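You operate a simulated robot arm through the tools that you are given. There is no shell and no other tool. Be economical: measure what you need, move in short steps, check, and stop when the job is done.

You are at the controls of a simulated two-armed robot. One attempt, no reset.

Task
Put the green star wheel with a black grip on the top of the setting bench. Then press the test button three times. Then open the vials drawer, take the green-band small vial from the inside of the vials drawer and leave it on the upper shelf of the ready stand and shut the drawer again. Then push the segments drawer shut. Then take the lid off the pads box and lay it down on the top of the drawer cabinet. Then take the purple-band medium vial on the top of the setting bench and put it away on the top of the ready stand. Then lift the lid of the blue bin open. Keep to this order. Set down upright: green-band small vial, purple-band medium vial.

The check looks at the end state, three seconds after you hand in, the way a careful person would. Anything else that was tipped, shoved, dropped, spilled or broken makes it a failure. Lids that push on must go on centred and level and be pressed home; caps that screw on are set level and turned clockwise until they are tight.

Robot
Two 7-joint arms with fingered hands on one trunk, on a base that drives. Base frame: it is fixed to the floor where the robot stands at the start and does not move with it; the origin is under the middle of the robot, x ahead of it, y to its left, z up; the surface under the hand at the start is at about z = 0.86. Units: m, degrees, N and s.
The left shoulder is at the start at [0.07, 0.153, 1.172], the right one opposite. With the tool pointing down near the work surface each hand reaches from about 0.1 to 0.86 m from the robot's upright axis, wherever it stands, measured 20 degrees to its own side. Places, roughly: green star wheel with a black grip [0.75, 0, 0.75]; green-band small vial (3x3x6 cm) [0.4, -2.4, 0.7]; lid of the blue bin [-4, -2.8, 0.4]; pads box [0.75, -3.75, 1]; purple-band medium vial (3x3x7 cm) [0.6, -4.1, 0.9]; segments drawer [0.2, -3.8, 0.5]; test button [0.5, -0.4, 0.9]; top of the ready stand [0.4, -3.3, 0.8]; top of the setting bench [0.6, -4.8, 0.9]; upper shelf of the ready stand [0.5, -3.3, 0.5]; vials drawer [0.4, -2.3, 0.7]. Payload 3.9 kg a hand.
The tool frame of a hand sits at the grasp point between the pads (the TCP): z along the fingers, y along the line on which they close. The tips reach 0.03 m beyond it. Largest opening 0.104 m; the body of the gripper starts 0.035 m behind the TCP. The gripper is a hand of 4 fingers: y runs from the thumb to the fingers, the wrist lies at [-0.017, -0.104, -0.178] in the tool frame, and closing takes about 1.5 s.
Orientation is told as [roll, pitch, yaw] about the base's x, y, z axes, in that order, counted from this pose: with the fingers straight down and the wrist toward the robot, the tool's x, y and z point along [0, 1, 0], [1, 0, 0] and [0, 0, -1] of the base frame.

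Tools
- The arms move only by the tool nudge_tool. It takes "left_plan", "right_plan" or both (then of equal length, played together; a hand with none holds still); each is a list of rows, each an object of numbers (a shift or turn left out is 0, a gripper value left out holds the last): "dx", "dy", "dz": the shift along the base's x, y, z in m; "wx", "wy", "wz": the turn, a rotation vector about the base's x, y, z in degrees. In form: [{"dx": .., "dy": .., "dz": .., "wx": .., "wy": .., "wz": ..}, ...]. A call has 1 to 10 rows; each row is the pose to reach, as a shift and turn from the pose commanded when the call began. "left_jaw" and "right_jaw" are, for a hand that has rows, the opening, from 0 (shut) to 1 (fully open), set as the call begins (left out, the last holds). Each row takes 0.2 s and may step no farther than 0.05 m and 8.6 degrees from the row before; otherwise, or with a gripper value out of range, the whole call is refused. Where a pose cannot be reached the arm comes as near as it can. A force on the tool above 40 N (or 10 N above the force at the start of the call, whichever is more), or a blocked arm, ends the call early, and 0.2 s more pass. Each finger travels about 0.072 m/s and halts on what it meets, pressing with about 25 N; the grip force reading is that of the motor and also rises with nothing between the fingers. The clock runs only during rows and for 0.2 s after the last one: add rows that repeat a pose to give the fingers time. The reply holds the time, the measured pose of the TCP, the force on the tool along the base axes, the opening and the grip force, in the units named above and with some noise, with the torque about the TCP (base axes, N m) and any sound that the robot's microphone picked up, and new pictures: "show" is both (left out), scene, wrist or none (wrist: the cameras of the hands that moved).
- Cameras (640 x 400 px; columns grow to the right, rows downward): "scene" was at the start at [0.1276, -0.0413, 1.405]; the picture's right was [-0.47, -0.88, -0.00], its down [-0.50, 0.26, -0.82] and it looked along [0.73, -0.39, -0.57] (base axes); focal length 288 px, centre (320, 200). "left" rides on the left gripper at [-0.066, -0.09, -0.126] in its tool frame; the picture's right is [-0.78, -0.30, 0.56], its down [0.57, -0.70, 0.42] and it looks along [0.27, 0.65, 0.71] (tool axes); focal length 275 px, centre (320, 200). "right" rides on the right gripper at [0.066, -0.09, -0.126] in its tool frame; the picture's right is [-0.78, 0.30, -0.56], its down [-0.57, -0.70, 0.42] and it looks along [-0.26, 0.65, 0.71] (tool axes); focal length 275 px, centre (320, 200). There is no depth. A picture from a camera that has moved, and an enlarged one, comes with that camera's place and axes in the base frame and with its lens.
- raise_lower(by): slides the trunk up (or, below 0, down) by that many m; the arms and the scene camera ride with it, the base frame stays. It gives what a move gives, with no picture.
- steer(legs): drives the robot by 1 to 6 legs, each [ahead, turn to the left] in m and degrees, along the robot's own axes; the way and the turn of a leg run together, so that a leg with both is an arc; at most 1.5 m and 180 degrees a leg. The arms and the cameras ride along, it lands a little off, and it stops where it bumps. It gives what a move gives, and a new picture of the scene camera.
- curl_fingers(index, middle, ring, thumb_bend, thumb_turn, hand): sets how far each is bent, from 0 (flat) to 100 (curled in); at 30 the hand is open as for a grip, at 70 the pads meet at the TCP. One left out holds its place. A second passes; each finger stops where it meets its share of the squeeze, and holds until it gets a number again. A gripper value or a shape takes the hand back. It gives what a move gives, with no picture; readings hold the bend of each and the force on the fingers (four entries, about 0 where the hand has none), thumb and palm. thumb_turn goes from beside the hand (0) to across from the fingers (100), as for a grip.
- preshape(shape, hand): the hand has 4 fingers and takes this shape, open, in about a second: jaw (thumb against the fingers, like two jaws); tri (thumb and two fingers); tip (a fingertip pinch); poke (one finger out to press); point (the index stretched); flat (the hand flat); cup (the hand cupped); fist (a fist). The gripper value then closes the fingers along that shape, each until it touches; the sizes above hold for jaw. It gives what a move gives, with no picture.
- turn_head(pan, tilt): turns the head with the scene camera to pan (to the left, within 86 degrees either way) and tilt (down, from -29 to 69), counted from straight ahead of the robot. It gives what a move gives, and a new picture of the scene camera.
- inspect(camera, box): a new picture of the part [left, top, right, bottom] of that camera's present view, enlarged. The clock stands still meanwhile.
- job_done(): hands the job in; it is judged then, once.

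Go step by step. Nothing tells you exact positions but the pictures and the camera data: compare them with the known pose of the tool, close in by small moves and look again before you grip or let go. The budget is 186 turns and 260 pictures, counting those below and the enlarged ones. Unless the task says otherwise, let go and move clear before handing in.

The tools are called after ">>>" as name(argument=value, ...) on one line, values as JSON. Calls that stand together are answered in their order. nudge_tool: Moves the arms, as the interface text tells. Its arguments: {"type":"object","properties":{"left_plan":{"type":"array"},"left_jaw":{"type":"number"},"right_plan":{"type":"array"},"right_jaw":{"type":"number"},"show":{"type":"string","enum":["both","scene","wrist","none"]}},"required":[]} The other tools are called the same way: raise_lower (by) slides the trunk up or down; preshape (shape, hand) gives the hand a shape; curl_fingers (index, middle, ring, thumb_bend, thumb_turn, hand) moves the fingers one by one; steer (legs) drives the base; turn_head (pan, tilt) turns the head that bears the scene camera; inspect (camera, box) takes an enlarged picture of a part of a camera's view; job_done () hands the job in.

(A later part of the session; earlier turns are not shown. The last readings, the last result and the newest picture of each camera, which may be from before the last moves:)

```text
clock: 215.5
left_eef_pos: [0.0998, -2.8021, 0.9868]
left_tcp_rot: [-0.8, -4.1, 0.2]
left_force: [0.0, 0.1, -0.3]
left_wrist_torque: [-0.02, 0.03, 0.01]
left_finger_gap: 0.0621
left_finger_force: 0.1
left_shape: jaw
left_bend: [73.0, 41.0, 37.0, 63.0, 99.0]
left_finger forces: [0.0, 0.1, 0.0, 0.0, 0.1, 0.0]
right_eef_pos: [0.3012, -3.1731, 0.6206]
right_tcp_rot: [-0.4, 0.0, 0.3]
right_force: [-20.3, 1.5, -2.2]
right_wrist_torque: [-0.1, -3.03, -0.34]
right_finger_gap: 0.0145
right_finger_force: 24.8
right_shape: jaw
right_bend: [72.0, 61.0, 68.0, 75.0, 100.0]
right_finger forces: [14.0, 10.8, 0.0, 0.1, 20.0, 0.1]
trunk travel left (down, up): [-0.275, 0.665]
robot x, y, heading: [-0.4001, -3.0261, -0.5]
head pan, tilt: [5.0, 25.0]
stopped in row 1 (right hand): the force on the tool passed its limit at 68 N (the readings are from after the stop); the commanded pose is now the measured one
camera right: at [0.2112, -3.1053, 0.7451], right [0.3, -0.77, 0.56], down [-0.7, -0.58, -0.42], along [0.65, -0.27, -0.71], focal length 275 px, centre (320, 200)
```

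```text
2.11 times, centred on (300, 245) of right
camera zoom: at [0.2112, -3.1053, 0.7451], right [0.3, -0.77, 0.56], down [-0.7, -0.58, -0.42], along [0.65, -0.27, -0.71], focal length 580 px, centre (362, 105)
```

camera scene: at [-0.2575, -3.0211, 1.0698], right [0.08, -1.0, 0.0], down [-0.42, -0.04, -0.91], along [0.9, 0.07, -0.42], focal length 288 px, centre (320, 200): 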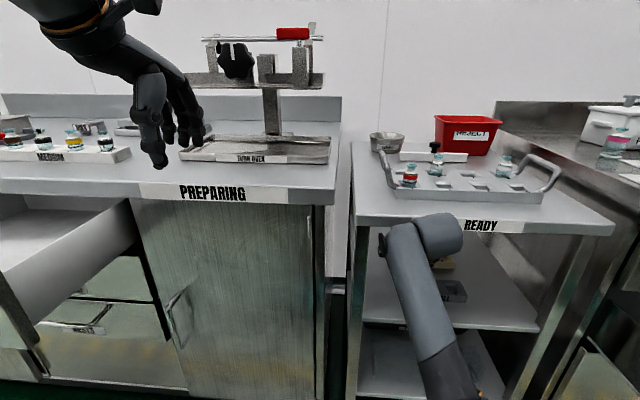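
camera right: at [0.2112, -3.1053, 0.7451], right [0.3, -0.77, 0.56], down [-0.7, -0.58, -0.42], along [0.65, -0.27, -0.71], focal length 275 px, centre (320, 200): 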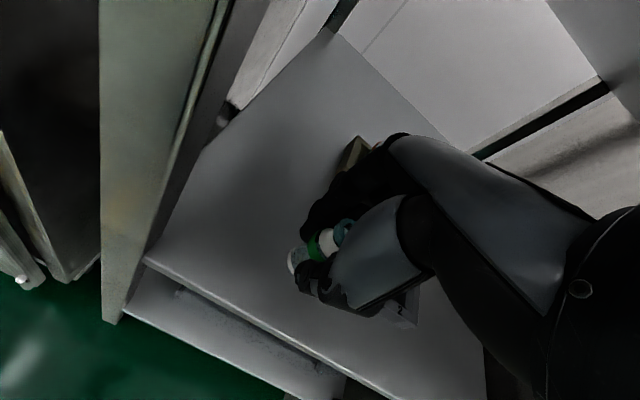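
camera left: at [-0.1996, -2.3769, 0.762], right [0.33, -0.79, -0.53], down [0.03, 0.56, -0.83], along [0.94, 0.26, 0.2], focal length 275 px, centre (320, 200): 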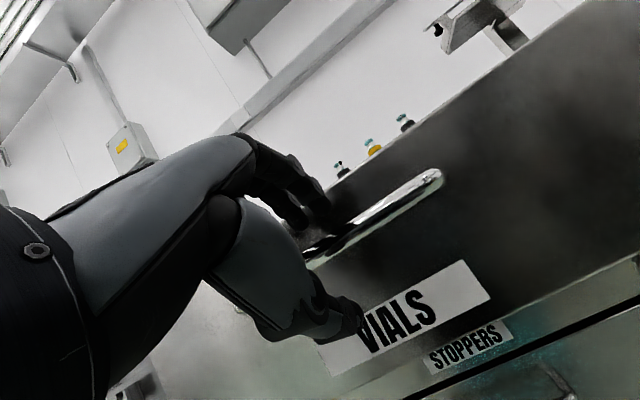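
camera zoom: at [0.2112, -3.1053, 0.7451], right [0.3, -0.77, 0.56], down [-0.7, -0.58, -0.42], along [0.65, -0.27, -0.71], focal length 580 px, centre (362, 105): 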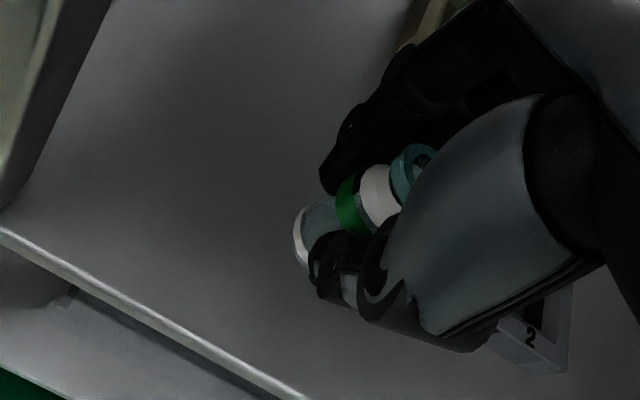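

The wrist touched the stand's top edge. I'll back off 1.5 cm, go down first, and stay near this depth.

>>> nudge_tool(right_plan=[{"dx": -0.008}, {"dx": -0.015}, {"dx": -0.015, "dz": -0.012}, {"dx": -0.015, "dz": -0.024}, {"dx": -0.015, "dz": -0.034}], show="both")

>>> inspect(camera="scene", box=[340, 100, 640, 350])

```text
clock: 216.7
left_eef_pos: [0.0999, -2.8003, 0.9879]
left_tcp_rot: [-0.9, -4.1, 0.4]
left_force: [-0.6, 0.7, -0.5]
left_wrist_torque: [0.02, 0.04, 0.02]
left_finger_gap: 0.0622
left_finger_force: 0.1
left_shape: jaw
left_bend: [73.0, 41.0, 37.0, 63.0, 99.0]
left_finger forces: [0.0, 0.0, 0.0, 0.1, 0.0, 0.0]
right_eef_pos: [0.286, -3.1716, 0.587]
right_tcp_rot: [-0.4, 0.0, 0.3]
right_force: [-0.3, -0.5, 0.4]
right_wrist_torque: [0.02, -0.01, -0.03]
right_finger_gap: 0.0141
right_finger_force: 25.1
right_shape: jaw
right_bend: [72.0, 61.0, 68.0, 75.0, 100.0]
right_finger forces: [13.9, 10.8, 0.0, 0.0, 20.0, 0.0]
trunk travel left (down, up): [-0.275, 0.665]
robot x, y, heading: [-0.401, -3.0296, -0.3]
head pan, tilt: [5.0, 25.0]
camera scene: at [-0.2577, -3.0213, 1.0698], right [0.08, -1.0, 0.0], down [-0.42, -0.03, -0.91], along [0.9, 0.07, -0.42], focal length 288 px, centre (320, 200)
camera right: at [0.1968, -3.1047, 0.7116], right [0.3, -0.77, 0.56], down [-0.7, -0.58, -0.42], along [0.65, -0.27, -0.71], focal length 275 px, centre (320, 200)
```

scene: 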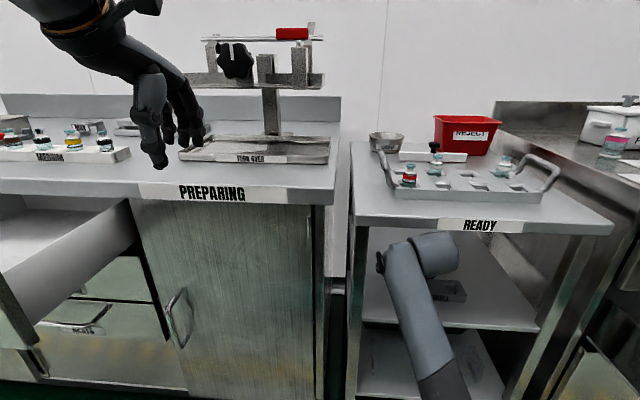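
right: 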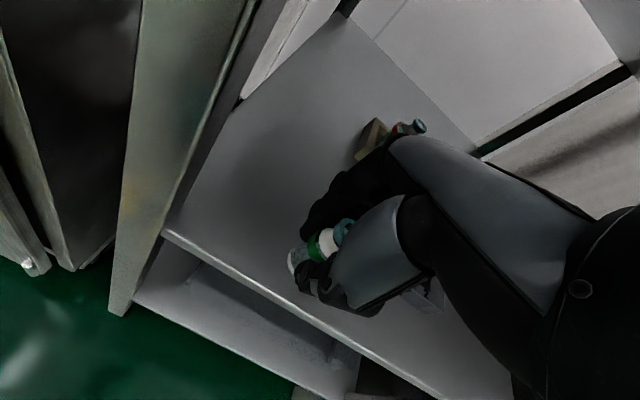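

```text
1.60 times, centred on (490, 225) of scene
camera zoom: at [-0.2577, -3.0213, 1.0698], right [0.08, -1.0, 0.0], down [-0.42, -0.03, -0.91], along [0.9, 0.07, -0.42], focal length 461 px, centre (48, 160)
```

zoom: 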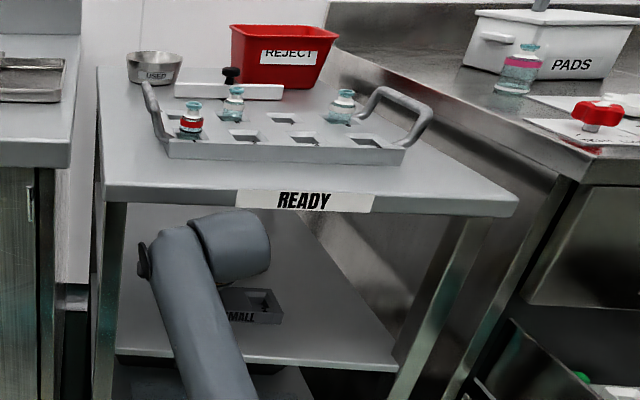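

The stand hasn't moved. I'll ease in to x about 0.298 (clear of the earlier contact) and go down to touch the shelf.

>>> nudge_tool(right_plan=[{"dx": 0.006, "dz": -0.006}, {"dx": 0.011, "dz": -0.012}, {"dx": 0.011, "dz": -0.018}, {"dx": 0.011, "dz": -0.023}], show="wrist")

>>> inspect(camera="right", box=[200, 150, 400, 340])

```text
clock: 217.7
left_eef_pos: [0.1008, -2.8018, 0.9869]
left_tcp_rot: [-0.9, -4.1, 0.3]
left_force: [1.0, -0.5, 0.1]
left_wrist_torque: [0.03, 0.01, 0.0]
left_finger_gap: 0.0622
left_finger_force: 0.3
left_shape: jaw
left_bend: [73.0, 41.0, 37.0, 63.0, 99.0]
left_finger forces: [0.1, 0.0, 0.0, 0.1, 0.0, 0.0]
right_eef_pos: [0.2987, -3.1713, 0.5642]
right_tcp_rot: [-0.5, 0.0, 0.2]
right_force: [0.0, 0.2, 0.4]
right_wrist_torque: [-0.03, -0.01, -0.04]
right_finger_gap: 0.0144
right_finger_force: 25.4
right_shape: jaw
right_bend: [72.0, 61.0, 68.0, 75.0, 100.0]
right_finger forces: [13.9, 11.0, 0.1, 0.0, 20.0, 0.0]
trunk travel left (down, up): [-0.275, 0.665]
robot x, y, heading: [-0.3974, -3.027, -0.5]
head pan, tilt: [5.0, 25.0]
camera right: at [0.2088, -3.1046, 0.6886], right [0.3, -0.77, 0.56], down [-0.7, -0.58, -0.42], along [0.65, -0.27, -0.71], focal length 275 px, centre (320, 200)
```

right: 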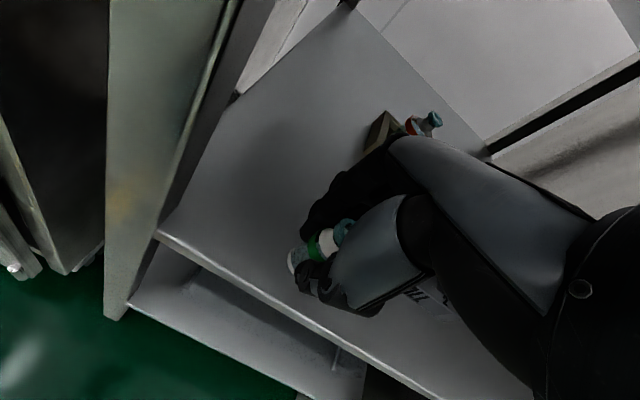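

```text
2.11 times, centred on (300, 245) of right
camera zoom: at [0.2088, -3.1046, 0.6886], right [0.3, -0.77, 0.56], down [-0.7, -0.58, -0.42], along [0.65, -0.27, -0.71], focal length 580 px, centre (362, 105)
```

zoom: 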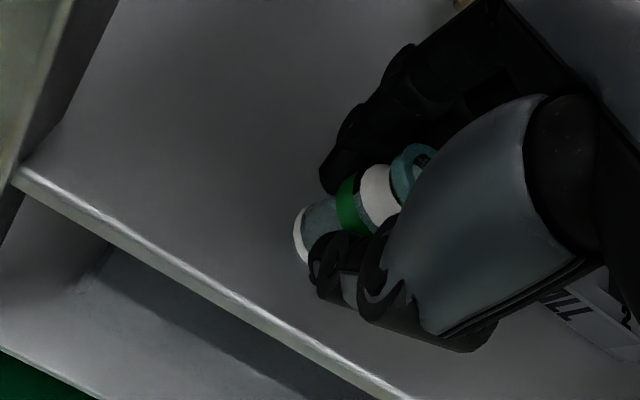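

>>> nudge_tool(right_plan=[{"dz": -0.004}, {"dz": -0.008}, {"dz": -0.011}], show="wrist")

```text
clock: 218.5
left_eef_pos: [0.1001, -2.8024, 0.9881]
left_tcp_rot: [-1.0, -4.1, 0.3]
left_force: [-0.6, -0.3, -0.8]
left_wrist_torque: [0.0, -0.01, -0.04]
left_finger_gap: 0.0623
left_finger_force: 0.0
left_shape: jaw
left_bend: [73.0, 41.0, 37.0, 63.0, 99.0]
left_finger forces: [0.0, 0.0, 0.0, 0.0, 0.0, 0.2]
right_eef_pos: [0.2981, -3.1727, 0.5522]
right_tcp_rot: [-0.4, 0.0, 0.3]
right_force: [0.2, -0.4, 0.2]
right_wrist_torque: [-0.02, 0.0, 0.02]
right_finger_gap: 0.0144
right_finger_force: 24.7
right_shape: jaw
right_bend: [72.0, 61.0, 68.0, 75.0, 100.0]
right_finger forces: [13.9, 10.9, 0.1, 0.1, 20.1, 0.0]
trunk travel left (down, up): [-0.275, 0.665]
robot x, y, heading: [-0.397, -3.0267, -0.5]
head pan, tilt: [5.0, 25.0]
camera right: at [0.2088, -3.1048, 0.6764], right [0.3, -0.77, 0.56], down [-0.7, -0.58, -0.42], along [0.65, -0.27, -0.71], focal length 275 px, centre (320, 200)
```

right: 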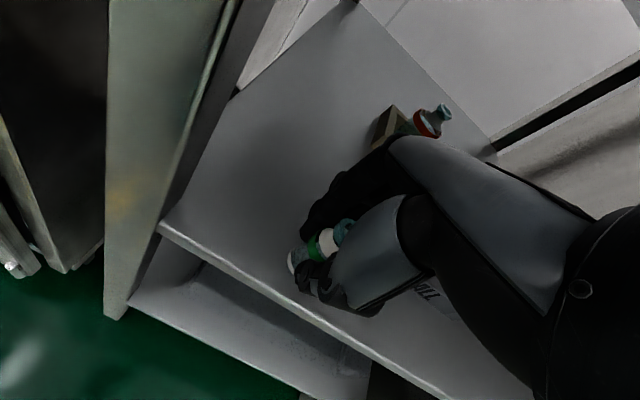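

No contact yet, so I'll keep going down in small steps.

>>> nudge_tool(right_plan=[{"dz": -0.004}, {"dz": -0.008}, {"dz": -0.011}], show="none")

```text
clock: 219.3
left_eef_pos: [0.0982, -2.8015, 0.9876]
left_tcp_rot: [-0.9, -4.2, 0.2]
left_force: [-0.3, 0.2, 0.2]
left_wrist_torque: [0.02, 0.02, 0.02]
left_finger_gap: 0.0621
left_finger_force: 0.0
left_shape: jaw
left_bend: [73.0, 41.0, 37.0, 63.0, 99.0]
left_finger forces: [0.0, 0.0, 0.0, 0.0, 0.1, 0.1]
right_eef_pos: [0.2967, -3.1712, 0.5467]
right_tcp_rot: [-0.4, -0.5, 0.3]
right_force: [0.1, -1.7, 13.8]
right_wrist_torque: [-0.04, -0.19, 0.04]
right_finger_gap: 0.0151
right_finger_force: 25.2
right_shape: jaw
right_bend: [73.0, 61.0, 68.0, 75.0, 100.0]
right_finger forces: [14.8, 12.7, 0.0, 0.1, 23.0, 0.2]
trunk travel left (down, up): [-0.275, 0.665]
robot x, y, heading: [-0.3989, -3.0286, -0.5]
head pan, tilt: [5.0, 25.0]
```

The vial is on the shelf (14 N). I'll relax slightly and open the hand partway.

>>> nudge_tool(right_plan=[{"dz": 0.004}, {"dz": 0.004}, {"dz": 0.004}, {"dz": 0.004}, {"dz": 0.004}], right_jaw=0.5, show="wrist")

>>> inspect(camera="right", box=[200, 150, 400, 340])

```text
clock: 220.5
left_eef_pos: [0.0999, -2.8016, 0.9868]
left_tcp_rot: [-0.8, -4.1, 0.3]
left_force: [-0.2, -0.3, -0.7]
left_wrist_torque: [0.02, 0.04, -0.01]
left_finger_gap: 0.0621
left_finger_force: 0.0
left_shape: jaw
left_bend: [73.0, 41.0, 37.0, 63.0, 99.0]
left_finger forces: [0.1, 0.1, 0.1, 0.0, 0.0, 0.1]
right_eef_pos: [0.2978, -3.1709, 0.5454]
right_tcp_rot: [-0.4, 0.0, 0.3]
right_force: [-0.9, -0.2, 0.2]
right_wrist_torque: [0.0, -0.01, 0.02]
right_finger_gap: 0.0515
right_finger_force: 0.0
right_shape: jaw
right_bend: [74.0, 45.0, 41.0, 69.0, 100.0]
right_finger forces: [0.0, 0.1, 0.1, 0.1, 0.1, 0.0]
trunk travel left (down, up): [-0.275, 0.665]
robot x, y, heading: [-0.4017, -3.0312, -0.5]
head pan, tilt: [5.0, 25.0]
camera right: at [0.2078, -3.1041, 0.6708], right [0.3, -0.77, 0.56], down [-0.7, -0.58, -0.42], along [0.65, -0.27, -0.71], focal length 275 px, centre (320, 200)
```

right: 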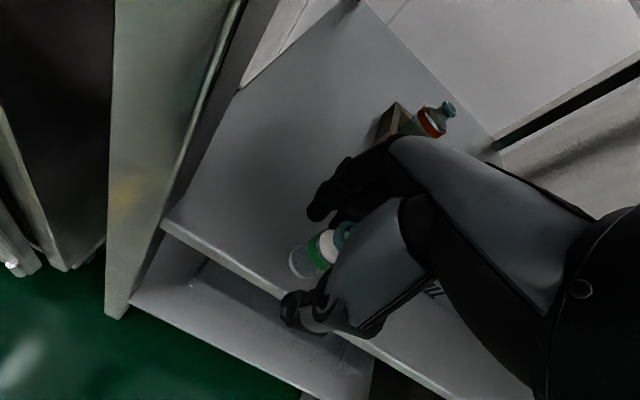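

```text
2.11 times, centred on (300, 245) of right
camera zoom: at [0.2078, -3.1041, 0.6708], right [0.3, -0.77, 0.56], down [-0.7, -0.58, -0.42], along [0.65, -0.27, -0.71], focal length 580 px, centre (362, 105)
```

zoom: 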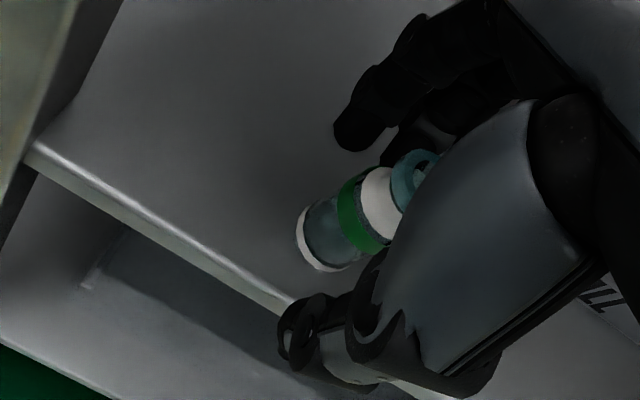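

The vial stands free and upright. I'll raise straight up over it with a slight backward shift, then back out.

>>> nudge_tool(right_plan=[{"dz": 0.015}, {"dz": 0.03, "dx": -0.002}, {"dz": 0.045, "dx": -0.004}, {"dz": 0.06, "dx": -0.005}, {"dz": 0.073, "dx": -0.006}], show="wrist")

>>> inspect(camera="right", box=[160, 130, 440, 360])

```text
clock: 221.7
left_eef_pos: [0.0996, -2.8016, 0.988]
left_tcp_rot: [-1.0, -4.1, 0.2]
left_force: [-0.4, 0.2, 0.8]
left_wrist_torque: [-0.01, -0.02, -0.01]
left_finger_gap: 0.0624
left_finger_force: 0.1
left_shape: jaw
left_bend: [73.0, 41.0, 37.0, 63.0, 99.0]
left_finger forces: [0.1, 0.1, 0.0, 0.0, 0.1, 0.1]
right_eef_pos: [0.2915, -3.1727, 0.6198]
right_tcp_rot: [-0.5, 0.0, 0.3]
right_force: [0.2, 1.0, 0.3]
right_wrist_torque: [0.01, 0.05, -0.06]
right_finger_gap: 0.0515
right_finger_force: 0.0
right_shape: jaw
right_bend: [74.0, 45.0, 41.0, 69.0, 100.0]
right_finger forces: [0.1, 0.0, 0.1, 0.2, 0.0, 0.0]
trunk travel left (down, up): [-0.275, 0.665]
robot x, y, heading: [-0.3985, -3.027, 0.0]
head pan, tilt: [5.0, 25.0]
camera right: at [0.2028, -3.105, 0.7442], right [0.3, -0.77, 0.56], down [-0.7, -0.58, -0.42], along [0.65, -0.27, -0.71], focal length 275 px, centre (320, 200)
```

right: 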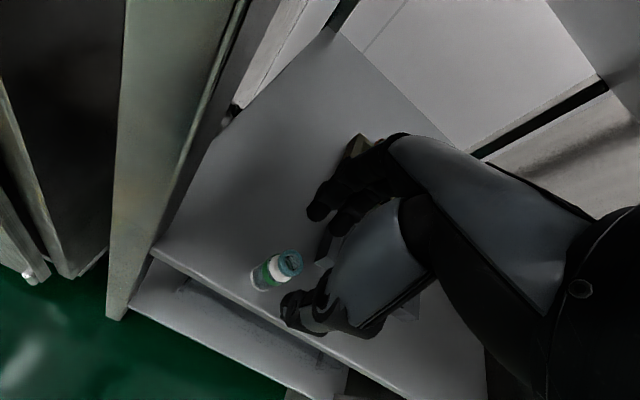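

```text
1.74 times, centred on (300, 245) of right
camera zoom: at [0.2028, -3.105, 0.7442], right [0.3, -0.77, 0.56], down [-0.7, -0.58, -0.42], along [0.65, -0.27, -0.71], focal length 479 px, centre (355, 122)
```

zoom: 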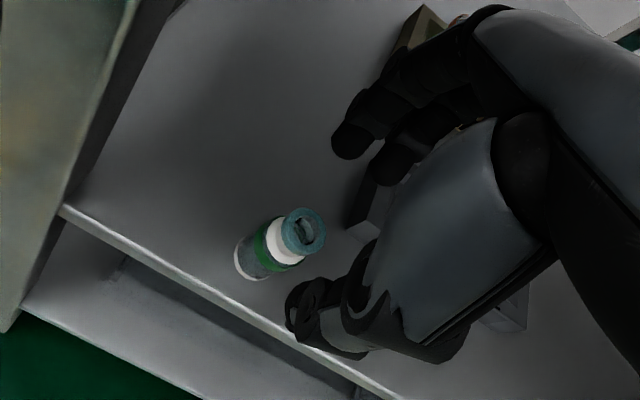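

The vial stands upright on the shelf and the fingertips are about 2.5 cm above it. I'll pull straight back out.

>>> nudge_tool(right_plan=[{"dx": -0.02, "dz": 0.002}, {"dx": -0.05, "dz": 0.003}, {"dx": -0.08, "dz": 0.005}, {"dx": -0.11, "dz": 0.005}, {"dx": -0.15, "dz": 0.005}, {"dx": -0.19, "dz": 0.005}], show="wrist")

>>> steer(legs=[[-0.2, 0]])

```text
clock: 223.1
left_eef_pos: [0.0997, -2.8025, 0.9877]
left_tcp_rot: [-0.9, -4.1, 0.3]
left_force: [1.0, 0.0, -0.1]
left_wrist_torque: [0.06, -0.01, 0.01]
left_finger_gap: 0.062
left_finger_force: 0.1
left_shape: jaw
left_bend: [73.0, 41.0, 37.0, 63.0, 99.0]
left_finger forces: [0.0, 0.0, 0.1, 0.0, 0.0, 0.0]
right_eef_pos: [0.102, -3.1779, 0.6218]
right_tcp_rot: [-1.2, -0.2, 0.1]
right_force: [-0.3, 0.0, 0.8]
right_wrist_torque: [0.02, -0.01, -0.02]
right_finger_gap: 0.0515
right_finger_force: 0.1
right_shape: jaw
right_bend: [74.0, 44.0, 41.0, 69.0, 100.0]
right_finger forces: [0.1, 0.0, 0.0, 0.0, 0.0, 0.1]
trunk travel left (down, up): [-0.275, 0.665]
robot x, y, heading: [-0.4004, -3.0314, -0.5]
head pan, tilt: [5.0, 25.0]
camera right: at [0.0122, -3.1079, 0.7456], right [0.3, -0.76, 0.57], down [-0.7, -0.58, -0.42], along [0.65, -0.28, -0.71], focal length 275 px, centre (320, 200)
```

right: 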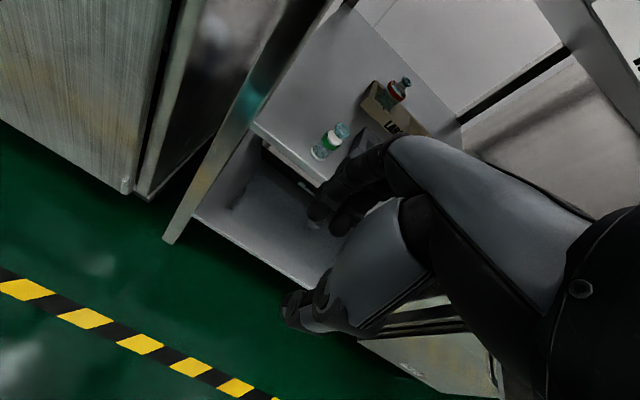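

```text
clock: 224.7
left_eef_pos: [-0.1001, -2.8011, 0.988]
left_tcp_rot: [-0.9, -4.1, 0.3]
left_force: [-0.5, 0.7, 0.9]
left_wrist_torque: [0.03, -0.04, 0.0]
left_finger_gap: 0.0622
left_finger_force: 0.1
left_shape: jaw
left_bend: [73.0, 41.0, 37.0, 63.0, 99.0]
left_finger forces: [0.1, 0.0, 0.1, 0.0, 0.0, 0.0]
right_eef_pos: [-0.0995, -3.1742, 0.6209]
right_tcp_rot: [-1.2, 0.1, 0.1]
right_force: [0.7, 0.2, -0.5]
right_wrist_torque: [0.0, 0.01, 0.01]
right_finger_gap: 0.0517
right_finger_force: 0.1
right_shape: jaw
right_bend: [74.0, 44.0, 41.0, 69.0, 100.0]
right_finger forces: [0.0, 0.0, 0.0, 0.0, 0.0, 0.1]
trunk travel left (down, up): [-0.275, 0.665]
robot x, y, heading: [-0.6006, -3.0287, -0.3]
head pan, tilt: [5.0, 25.0]
camera scene: at [-0.4594, -3.0202, 1.07], right [0.08, -1.0, 0.0], down [-0.42, -0.03, -0.91], along [0.9, 0.07, -0.42], focal length 288 px, centre (320, 200)
```

scene: 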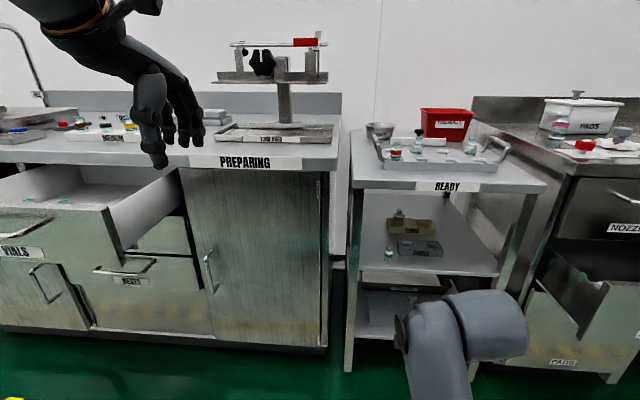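

The green vial stands on the upper shelf. Next I'll shut the vials drawer: raise the right hand clear, then move left so the left hand faces the drawer.

>>> nudge_tool(right_plan=[{"dz": 0.045}, {"dz": 0.09}, {"dz": 0.135}, {"dz": 0.18}, {"dz": 0.225}, {"dz": 0.27}, {"dz": 0.315}, {"dz": 0.35}], show="none")

>>> steer(legs=[[0, 90], [0.52, 0], [0, -90]])

>>> turn_head(pan=10, tilt=35)

```text
clock: 225.4
left_eef_pos: [-0.0996, -2.8012, 0.9866]
left_tcp_rot: [-0.9, -4.1, 0.2]
left_force: [0.2, 1.4, -0.4]
left_wrist_torque: [-0.01, -0.01, 0.0]
left_finger_gap: 0.0623
left_finger_force: 0.2
left_shape: jaw
left_bend: [73.0, 41.0, 37.0, 63.0, 99.0]
left_finger forces: [0.0, 0.1, 0.0, 0.0, 0.1, 0.0]
right_eef_pos: [-0.0878, -3.2308, 0.7218]
right_tcp_rot: [-9.1, -1.7, -4.8]
right_force: [-0.7, -0.6, -0.9]
right_wrist_torque: [-0.01, 0.04, 0.01]
right_finger_gap: 0.0517
right_finger_force: 0.1
right_shape: jaw
right_bend: [74.0, 44.0, 41.0, 69.0, 100.0]
right_finger forces: [0.0, 0.1, 0.1, 0.0, 0.0, 0.0]
right hand out of reach, approached as far as the arm can: row 3
trunk travel left (down, up): [-0.275, 0.665]
robot x, y, heading: [-0.5998, -3.0286, -0.6]
head pan, tilt: [5.0, 25.0]
stopped in row 3 (right hand): the arm was blocked; the commanded pose is now the measured one
```

```text
clock: 236.2
left_eef_pos: [-0.1073, -2.2708, 0.9869]
left_tcp_rot: [-0.8, -4.0, 1.2]
left_force: [-0.4, -1.0, 0.2]
left_wrist_torque: [0.01, 0.0, 0.02]
left_finger_gap: 0.0622
left_finger_force: 0.0
left_shape: jaw
left_bend: [73.0, 41.0, 37.0, 63.0, 99.0]
left_finger forces: [0.1, 0.1, 0.1, 0.0, 0.0, 0.1]
right_eef_pos: [-0.088, -2.6999, 0.7214]
right_tcp_rot: [-9.2, -1.5, -4.0]
right_force: [0.3, -0.3, 0.4]
right_wrist_torque: [-0.01, 0.02, 0.0]
right_finger_gap: 0.052
right_finger_force: 0.0
right_shape: jaw
right_bend: [74.0, 44.0, 41.0, 69.0, 100.0]
right_finger forces: [0.0, 0.0, 0.1, 0.1, 0.1, 0.0]
trunk travel left (down, up): [-0.275, 0.665]
robot x, y, heading: [-0.6039, -2.5048, 0.3]
head pan, tilt: [5.0, 25.0]
camera scene: at [-0.4621, -2.4946, 1.0698], right [0.1, -1.0, 0.0], down [-0.42, -0.04, -0.91], along [0.9, 0.09, -0.42], focal length 288 px, centre (320, 200)
```

scene: 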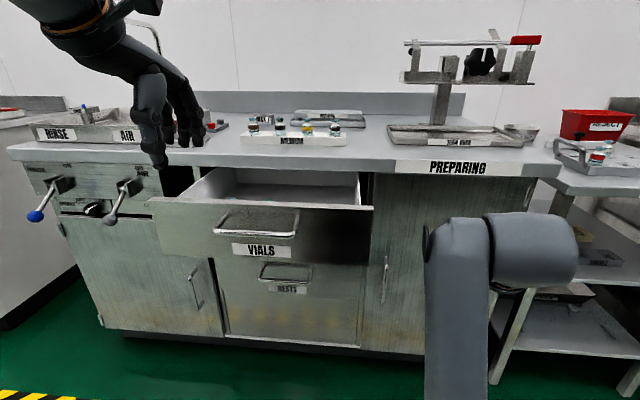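

```text
clock: 236.9
left_eef_pos: [-0.1058, -2.2693, 0.988]
left_tcp_rot: [-0.9, -4.1, 1.1]
left_force: [-0.1, -0.2, 0.4]
left_wrist_torque: [-0.03, -0.04, 0.02]
left_finger_gap: 0.0621
left_finger_force: 0.1
left_shape: jaw
left_bend: [73.0, 41.0, 37.0, 63.0, 99.0]
left_finger forces: [0.1, 0.0, 0.1, 0.0, 0.0, 0.0]
right_eef_pos: [-0.0874, -2.7004, 0.7211]
right_tcp_rot: [-9.2, -1.6, -3.9]
right_force: [-0.1, 0.4, -0.5]
right_wrist_torque: [0.0, 0.01, 0.02]
right_finger_gap: 0.0517
right_finger_force: 0.0
right_shape: jaw
right_bend: [74.0, 44.0, 41.0, 69.0, 100.0]
right_finger forces: [0.0, 0.0, 0.1, 0.0, 0.0, 0.1]
trunk travel left (down, up): [-0.275, 0.665]
robot x, y, heading: [-0.6043, -2.5046, 0.4]
head pan, tilt: [10.0, 35.0]
camera scene: at [-0.4672, -2.4872, 1.0541], right [0.18, -0.98, 0.0], down [-0.56, -0.1, -0.82], along [0.81, 0.15, -0.57], focal length 288 px, centre (320, 200)
```

scene: 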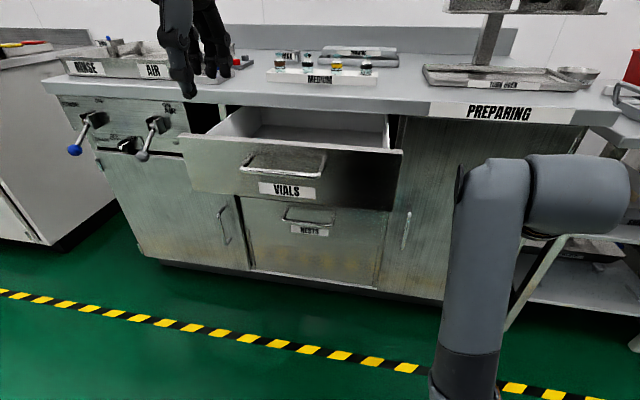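

I'll back up 0.1 m, lower the closed left hand in front of the handle bar, then push it shut by driving forward.

>>> steer(legs=[[-0.11, 0]])

>>> nudge_tool(left_plan=[{"dy": -0.02, "dz": -0.035, "wy": 2}, {"dy": -0.04, "dz": -0.075, "wy": 4}, {"dy": -0.04, "dz": -0.12, "wy": 4}, {"dy": -0.04, "dz": -0.165, "wy": 4}, {"dy": -0.04, "dz": -0.2, "wy": 4}, {"dy": -0.04, "dz": -0.228, "wy": 4}, {"dy": -0.04, "dz": -0.228, "wy": 4}, {"dy": -0.04, "dz": -0.228, "wy": 4}], left_jaw=0, show="both")

```text
clock: 238.1
left_eef_pos: [-0.2196, -2.2712, 0.9876]
left_tcp_rot: [-0.9, -4.1, 0.9]
left_force: [-1.0, -0.3, 0.1]
left_wrist_torque: [-0.01, -0.03, 0.01]
left_finger_gap: 0.0622
left_finger_force: 0.1
left_shape: jaw
left_bend: [73.0, 41.0, 37.0, 63.0, 99.0]
left_finger forces: [0.0, 0.1, 0.1, 0.1, 0.0, 0.0]
right_eef_pos: [-0.2015, -2.7005, 0.7231]
right_tcp_rot: [-9.1, -1.7, -4.1]
right_force: [-0.9, 0.0, 1.0]
right_wrist_torque: [-0.01, -0.02, 0.0]
right_finger_gap: 0.0518
right_finger_force: 0.0
right_shape: jaw
right_bend: [74.0, 44.0, 41.0, 69.0, 100.0]
right_finger forces: [0.1, 0.0, 0.0, 0.1, 0.0, 0.0]
trunk travel left (down, up): [-0.275, 0.665]
robot x, y, heading: [-0.718, -2.5047, 0.4]
head pan, tilt: [10.0, 35.0]
camera scene: at [-0.5805, -2.4883, 1.0542], right [0.18, -0.98, 0.0], down [-0.56, -0.1, -0.82], along [0.81, 0.15, -0.57], focal length 288 px, centre (320, 200)
```

scene: 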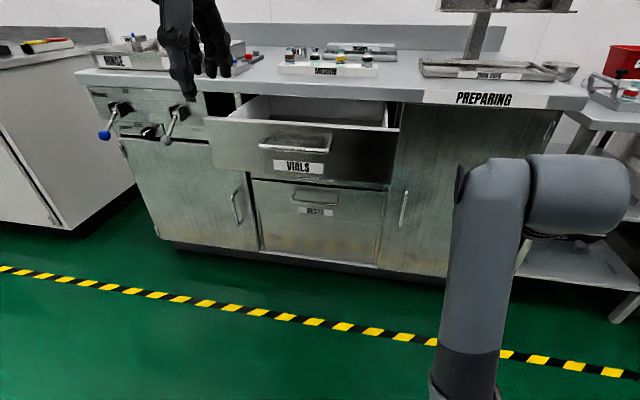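

```text
clock: 239.9
left_eef_pos: [-0.2189, -2.3103, 0.7602]
left_tcp_rot: [-0.7, -0.2, 1.0]
left_force: [-0.1, 0.1, -0.3]
left_wrist_torque: [0.05, 0.01, 0.0]
left_finger_gap: 0.0002
left_finger_force: 24.7
left_shape: jaw
left_bend: [70.0, 70.0, 70.0, 49.0, 100.0]
left_finger forces: [0.0, 0.0, 0.1, 0.1, 0.1, 0.1]
right_eef_pos: [-0.1989, -2.7011, 0.7229]
right_tcp_rot: [-9.2, -1.6, -4.2]
right_force: [0.3, 0.7, 0.3]
right_wrist_torque: [0.02, 0.03, -0.02]
right_finger_gap: 0.0518
right_finger_force: 0.1
right_shape: jaw
right_bend: [74.0, 44.0, 41.0, 69.0, 100.0]
right_finger forces: [0.0, 0.0, 0.1, 0.1, 0.1, 0.0]
trunk travel left (down, up): [-0.275, 0.665]
robot x, y, heading: [-0.7123, -2.5021, 0.3]
head pan, tilt: [10.0, 35.0]
camera scene: at [-0.5794, -2.4882, 1.054], right [0.18, -0.98, 0.0], down [-0.56, -0.1, -0.82], along [0.81, 0.15, -0.57], focal length 288 px, centre (320, 200)
camera left: at [-0.3067, -2.3771, 0.8857], right [-0.28, -0.79, -0.55], down [-0.71, 0.55, -0.43], along [0.64, 0.27, -0.72], focal length 275 px, centre (320, 200)
```

scene: 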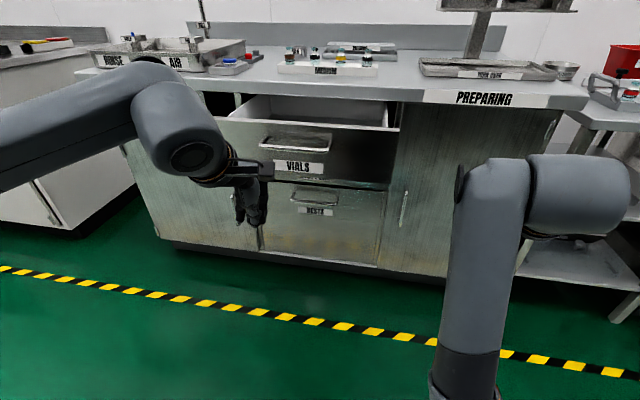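
left: 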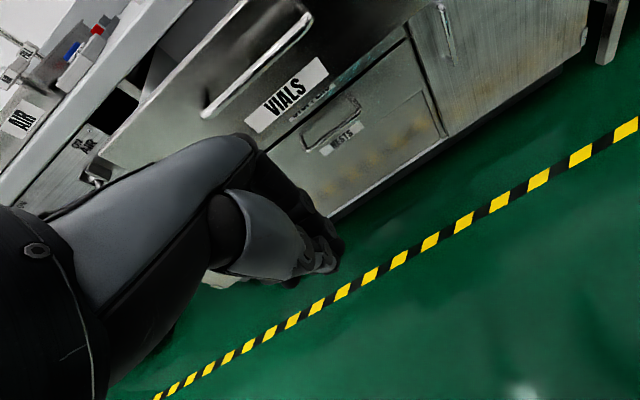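

The hand is lined up in front of the bar. I'll drive forward to push the drawer most of the way.

>>> steer(legs=[[0.28, 0]])

```text
clock: 241.8
left_eef_pos: [0.0652, -2.3075, 0.7597]
left_tcp_rot: [-0.8, 0.0, 1.0]
left_force: [0.2, -0.7, 0.0]
left_wrist_torque: [-0.03, 0.04, 0.02]
left_finger_gap: 0.0001
left_finger_force: 25.0
left_shape: jaw
left_bend: [70.0, 70.0, 70.0, 49.0, 100.0]
left_finger forces: [0.0, 0.0, 0.0, 0.0, 0.0, 0.0]
right_eef_pos: [0.0833, -2.699, 0.7221]
right_tcp_rot: [-9.2, -1.7, -3.8]
right_force: [-1.2, 0.1, -0.3]
right_wrist_torque: [0.0, 0.0, -0.01]
right_finger_gap: 0.0517
right_finger_force: 0.0
right_shape: jaw
right_bend: [74.0, 44.0, 41.0, 69.0, 100.0]
right_finger forces: [0.0, 0.0, 0.0, 0.0, 0.1, 0.0]
trunk travel left (down, up): [-0.275, 0.665]
robot x, y, heading: [-0.4319, -2.5016, 0.4]
head pan, tilt: [10.0, 35.0]
camera scene: at [-0.2955, -2.4857, 1.0539], right [0.18, -0.98, 0.0], down [-0.56, -0.1, -0.82], along [0.81, 0.15, -0.57], focal length 288 px, centre (320, 200)
```

scene: 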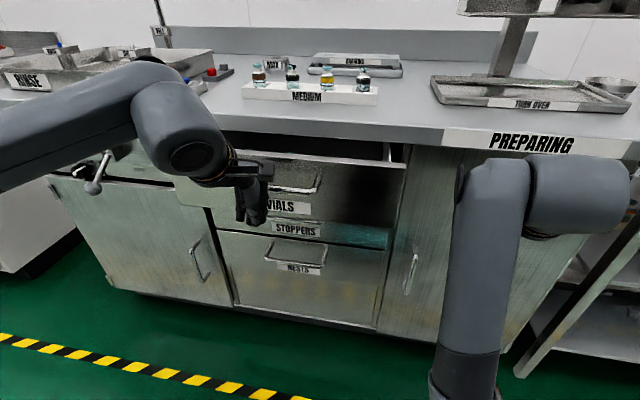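

The drawer is going in. I'll finish with the arm, watching the force.

>>> nudge_tool(left_plan=[{"dx": 0.015}, {"dx": 0.03}, {"dx": 0.045}, {"dx": 0.06}, {"dx": 0.075}, {"dx": 0.09}, {"dx": 0.1}, {"dx": 0.11}], show="scene")

```text
clock: 243.6
left_eef_pos: [0.1741, -2.3087, 0.7592]
left_tcp_rot: [-0.7, -0.1, 1.0]
left_force: [-1.3, 0.6, -0.5]
left_wrist_torque: [-0.01, 0.02, 0.01]
left_finger_gap: 0.0
left_finger_force: 24.8
left_shape: jaw
left_bend: [70.0, 70.0, 70.0, 49.0, 100.0]
left_finger forces: [0.0, 1.0, 0.1, 0.0, 0.0, 0.1]
right_eef_pos: [0.0829, -2.6976, 0.7224]
right_tcp_rot: [-9.3, -1.7, -3.9]
right_force: [-0.1, 0.7, -0.2]
right_wrist_torque: [0.02, 0.0, 0.04]
right_finger_gap: 0.052
right_finger_force: 0.1
right_shape: jaw
right_bend: [74.0, 44.0, 41.0, 69.0, 100.0]
right_finger forces: [0.0, 0.0, 0.0, 0.0, 0.1, 0.0]
trunk travel left (down, up): [-0.275, 0.665]
robot x, y, heading: [-0.4303, -2.5043, 0.6]
head pan, tilt: [10.0, 35.0]
camera scene: at [-0.2964, -2.4857, 1.0541], right [0.18, -0.98, 0.0], down [-0.56, -0.1, -0.82], along [0.81, 0.15, -0.57], focal length 288 px, centre (320, 200)
```

scene: 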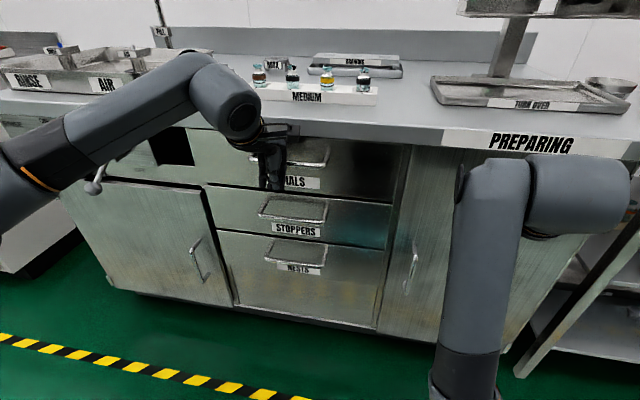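

>>> nudge_tool(left_plan=[{"dx": 0.006}, {"dx": 0.012}, {"dx": 0.018}, {"dx": 0.024}], show="both")

>>> inspect(camera="scene", box=[180, 100, 420, 260])

```text
clock: 244.4
left_eef_pos: [0.1809, -2.3089, 0.7605]
left_tcp_rot: [-0.7, 0.5, 1.0]
left_force: [-26.5, 3.2, 6.8]
left_wrist_torque: [0.05, -0.46, 0.46]
left_finger_gap: 0.0
left_finger_force: 25.1
left_shape: jaw
left_bend: [70.0, 70.0, 70.0, 50.0, 100.0]
left_finger forces: [0.0, 24.2, 2.9, 0.1, 0.0, 0.0]
right_eef_pos: [0.0802, -2.6986, 0.7249]
right_tcp_rot: [-9.6, -1.9, -4.1]
right_force: [-0.7, -0.5, 0.7]
right_wrist_torque: [0.02, 0.02, 0.0]
right_finger_gap: 0.0517
right_finger_force: 0.0
right_shape: jaw
right_bend: [74.0, 44.0, 41.0, 69.0, 100.0]
right_finger forces: [0.0, 0.0, 0.1, 0.0, 0.0, 0.0]
trunk travel left (down, up): [-0.275, 0.665]
robot x, y, heading: [-0.4328, -2.5027, 0.7]
head pan, tilt: [10.0, 35.0]
stopped in row 3 (left hand): the force on the tool passed its limit at 42 N (the readings are from after the stop); the commanded pose is now the measured one
camera scene: at [-0.3011, -2.4849, 1.0548], right [0.19, -0.98, 0.0], down [-0.56, -0.11, -0.82], along [0.81, 0.15, -0.57], focal length 288 px, centre (320, 200)
camera left: at [0.0948, -2.3746, 0.887], right [-0.29, -0.79, -0.54], down [-0.71, 0.55, -0.43], along [0.64, 0.27, -0.72], focal length 275 px, centre (320, 200)
```

scene: 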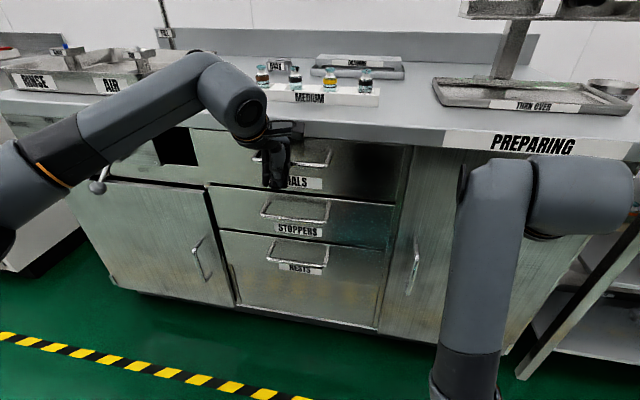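
left: 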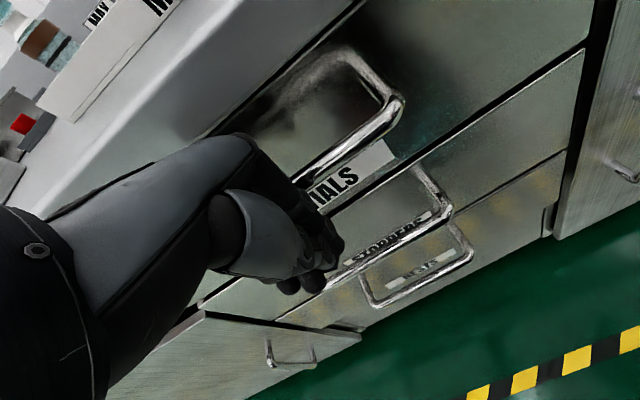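

```text
2.50 times, centred on (300, 180) of scene
camera zoom: at [-0.3011, -2.4849, 1.0548], right [0.19, -0.98, 0.0], down [-0.56, -0.11, -0.82], along [0.81, 0.15, -0.57], focal length 720 px, centre (370, 250)
```

zoom: 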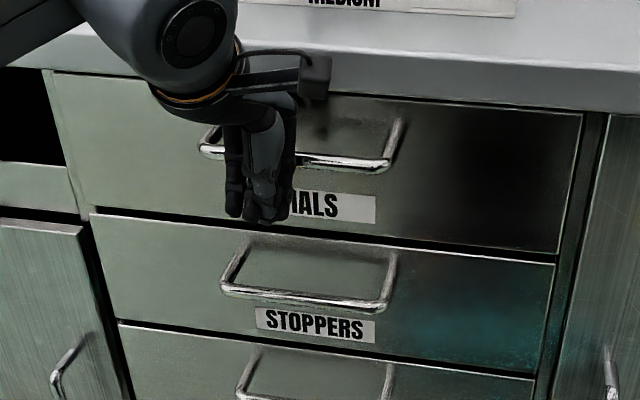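

The vials drawer is fully shut (42 N at the stop). I'll withdraw the left hand and drive to the segments drawer at y about -3.8.

>>> nudge_tool(left_plan=[{"dx": -0.02}, {"dx": -0.05}, {"dx": -0.08}, {"dx": -0.1, "dz": 0.03}], show="none")

>>> steer(legs=[[-0.22, -0.6], [0, -90], [1.25, 0], [0, 90]])

>>> turn_head(pan=0, tilt=35)

```text
clock: 245.4
left_eef_pos: [0.0841, -2.31, 0.7871]
left_tcp_rot: [-0.7, 0.5, 1.1]
left_force: [-0.5, 0.4, 0.0]
left_wrist_torque: [0.01, 0.02, 0.01]
left_finger_gap: 0.0
left_finger_force: 24.9
left_shape: jaw
left_bend: [70.0, 70.0, 70.0, 50.0, 100.0]
left_finger forces: [0.0, 0.0, 0.1, 0.0, 0.0, 0.1]
right_eef_pos: [0.0834, -2.6978, 0.7232]
right_tcp_rot: [-9.3, -1.6, -4.0]
right_force: [-0.4, -0.1, 0.1]
right_wrist_torque: [0.01, -0.01, 0.02]
right_finger_gap: 0.0519
right_finger_force: 0.1
right_shape: jaw
right_bend: [74.0, 44.0, 41.0, 69.0, 100.0]
right_finger forces: [0.0, 0.0, 0.0, 0.0, 0.0, 0.0]
trunk travel left (down, up): [-0.275, 0.665]
robot x, y, heading: [-0.4346, -2.5045, 0.8]
head pan, tilt: [10.0, 35.0]
```

```text
clock: 260.6
left_eef_pos: [-0.1311, -3.5519, 0.7878]
left_tcp_rot: [-0.7, 0.6, 1.2]
left_force: [0.6, 0.4, -0.4]
left_wrist_torque: [0.02, -0.02, -0.01]
left_finger_gap: 0.0001
left_finger_force: 25.3
left_shape: jaw
left_bend: [70.0, 70.0, 70.0, 50.0, 100.0]
left_finger forces: [0.0, 0.1, 0.1, 0.0, 0.0, 0.0]
right_eef_pos: [-0.1313, -3.9403, 0.7217]
right_tcp_rot: [-9.4, -1.7, -3.8]
right_force: [-0.2, 0.2, -1.0]
right_wrist_torque: [0.01, 0.05, -0.01]
right_finger_gap: 0.0517
right_finger_force: 0.1
right_shape: jaw
right_bend: [74.0, 44.0, 41.0, 69.0, 100.0]
right_finger forces: [0.1, 0.0, 0.0, 0.0, 0.1, 0.1]
trunk travel left (down, up): [-0.275, 0.665]
robot x, y, heading: [-0.6482, -3.7453, 0.9]
head pan, tilt: [10.0, 35.0]
camera scene: at [-0.5123, -3.7289, 1.0541], right [0.19, -0.98, 0.0], down [-0.56, -0.11, -0.82], along [0.8, 0.15, -0.57], focal length 288 px, centre (320, 200)
```

scene: 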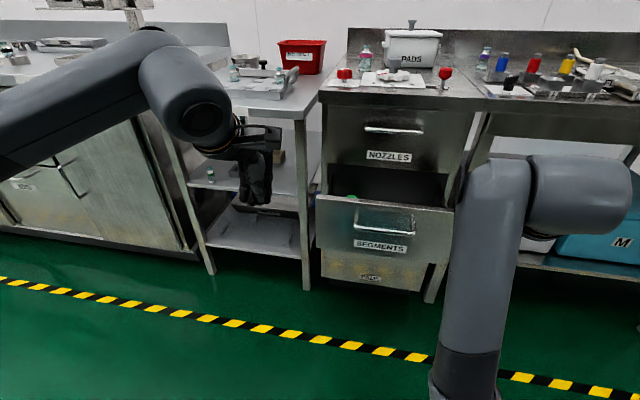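

```text
clock: 261.4
left_eef_pos: [-0.1312, -3.5532, 0.7868]
left_tcp_rot: [-0.6, 0.5, 1.2]
left_force: [-0.4, -0.1, -0.5]
left_wrist_torque: [-0.02, -0.01, 0.02]
left_finger_gap: 0.0
left_finger_force: 25.3
left_shape: jaw
left_bend: [70.0, 70.0, 70.0, 50.0, 100.0]
left_finger forces: [0.0, 0.1, 0.1, 0.0, 0.0, 0.1]
right_eef_pos: [-0.1311, -3.9417, 0.7234]
right_tcp_rot: [-9.6, -1.6, -3.9]
right_force: [-0.7, 0.0, -0.3]
right_wrist_torque: [-0.04, 0.0, -0.05]
right_finger_gap: 0.052
right_finger_force: 0.1
right_shape: jaw
right_bend: [74.0, 44.0, 41.0, 69.0, 100.0]
right_finger forces: [0.1, 0.0, 0.0, 0.1, 0.0, 0.0]
trunk travel left (down, up): [-0.275, 0.665]
robot x, y, heading: [-0.6448, -3.748, 0.9]
head pan, tilt: [0.0, 35.0]
camera scene: at [-0.5106, -3.7443, 1.0541], right [0.02, -1.0, 0.0], down [-0.57, -0.01, -0.82], along [0.82, 0.01, -0.57], focal length 288 px, centre (320, 200)
```

scene: 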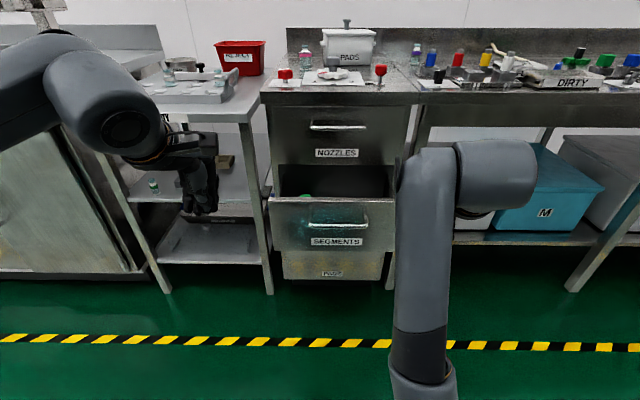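

The segments bar is at about (0.06, -3.78, 0.58) with the drawer some 16 cm open. I'll lower the closed left hand in front of it.

>>> nudge_tool(left_plan=[{"dx": -0.01, "dy": -0.045}, {"dx": -0.01, "dy": -0.09}, {"dx": -0.01, "dy": -0.135}, {"dx": -0.01, "dy": -0.18, "dz": -0.01}, {"dx": -0.01, "dy": -0.2, "dz": -0.05}, {"dx": -0.01, "dy": -0.2, "dz": -0.09}, {"dx": -0.01, "dy": -0.2, "dz": -0.13}, {"dx": -0.01, "dy": -0.2, "dz": -0.17}, {"dx": -0.01, "dy": -0.2, "dz": -0.21}], left_jaw=0, show="both")

```text
clock: 262.6
left_eef_pos: [-0.1398, -3.7514, 0.7482]
left_tcp_rot: [-1.7, 0.2, 1.8]
left_force: [-1.6, 5.2, -1.3]
left_wrist_torque: [-0.53, -0.33, -0.54]
left_finger_gap: 0.0003
left_finger_force: 24.9
left_shape: jaw
left_bend: [70.0, 70.0, 70.0, 50.0, 100.0]
left_finger forces: [0.0, 0.0, 0.1, 0.1, 0.0, 0.0]
right_eef_pos: [-0.1334, -3.9465, 0.718]
right_tcp_rot: [-9.3, -1.1, -4.6]
right_force: [1.0, 0.0, 0.5]
right_wrist_torque: [-0.02, -0.02, -0.01]
right_finger_gap: 0.0519
right_finger_force: 0.0
right_shape: jaw
right_bend: [74.0, 44.0, 41.0, 69.0, 100.0]
right_finger forces: [0.0, 0.0, 0.0, 0.0, 0.0, 0.0]
trunk travel left (down, up): [-0.275, 0.665]
robot x, y, heading: [-0.6463, -3.748, 1.0]
head pan, tilt: [0.0, 35.0]
stopped in row 6 (left hand): the force on the tool passed its limit at 72 N (the readings are from after the stop); the commanded pose is now the measured one
camera scene: at [-0.5107, -3.7446, 1.0541], right [0.01, -1.0, 0.0], down [-0.57, -0.01, -0.82], along [0.82, 0.01, -0.57], focal length 288 px, centre (320, 200)
camera left: at [-0.2258, -3.8156, 0.8755], right [-0.27, -0.8, -0.53], down [-0.72, 0.54, -0.44], along [0.64, 0.26, -0.72], focal length 275 px, centre (320, 200)
```

scene: 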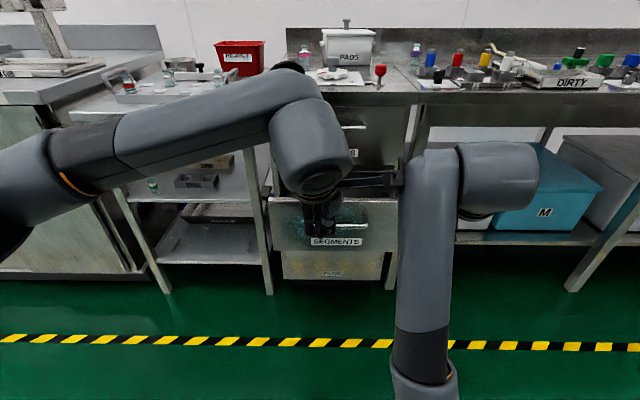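
left: 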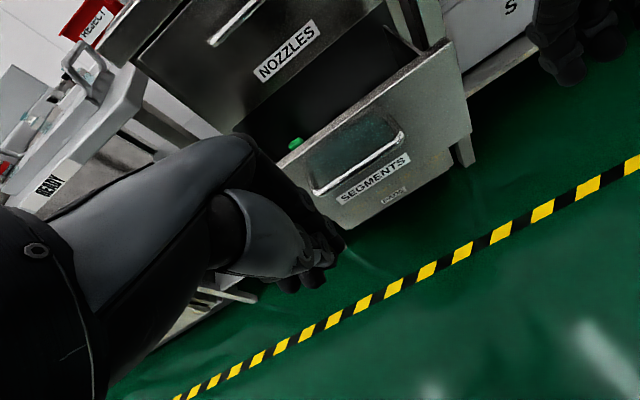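

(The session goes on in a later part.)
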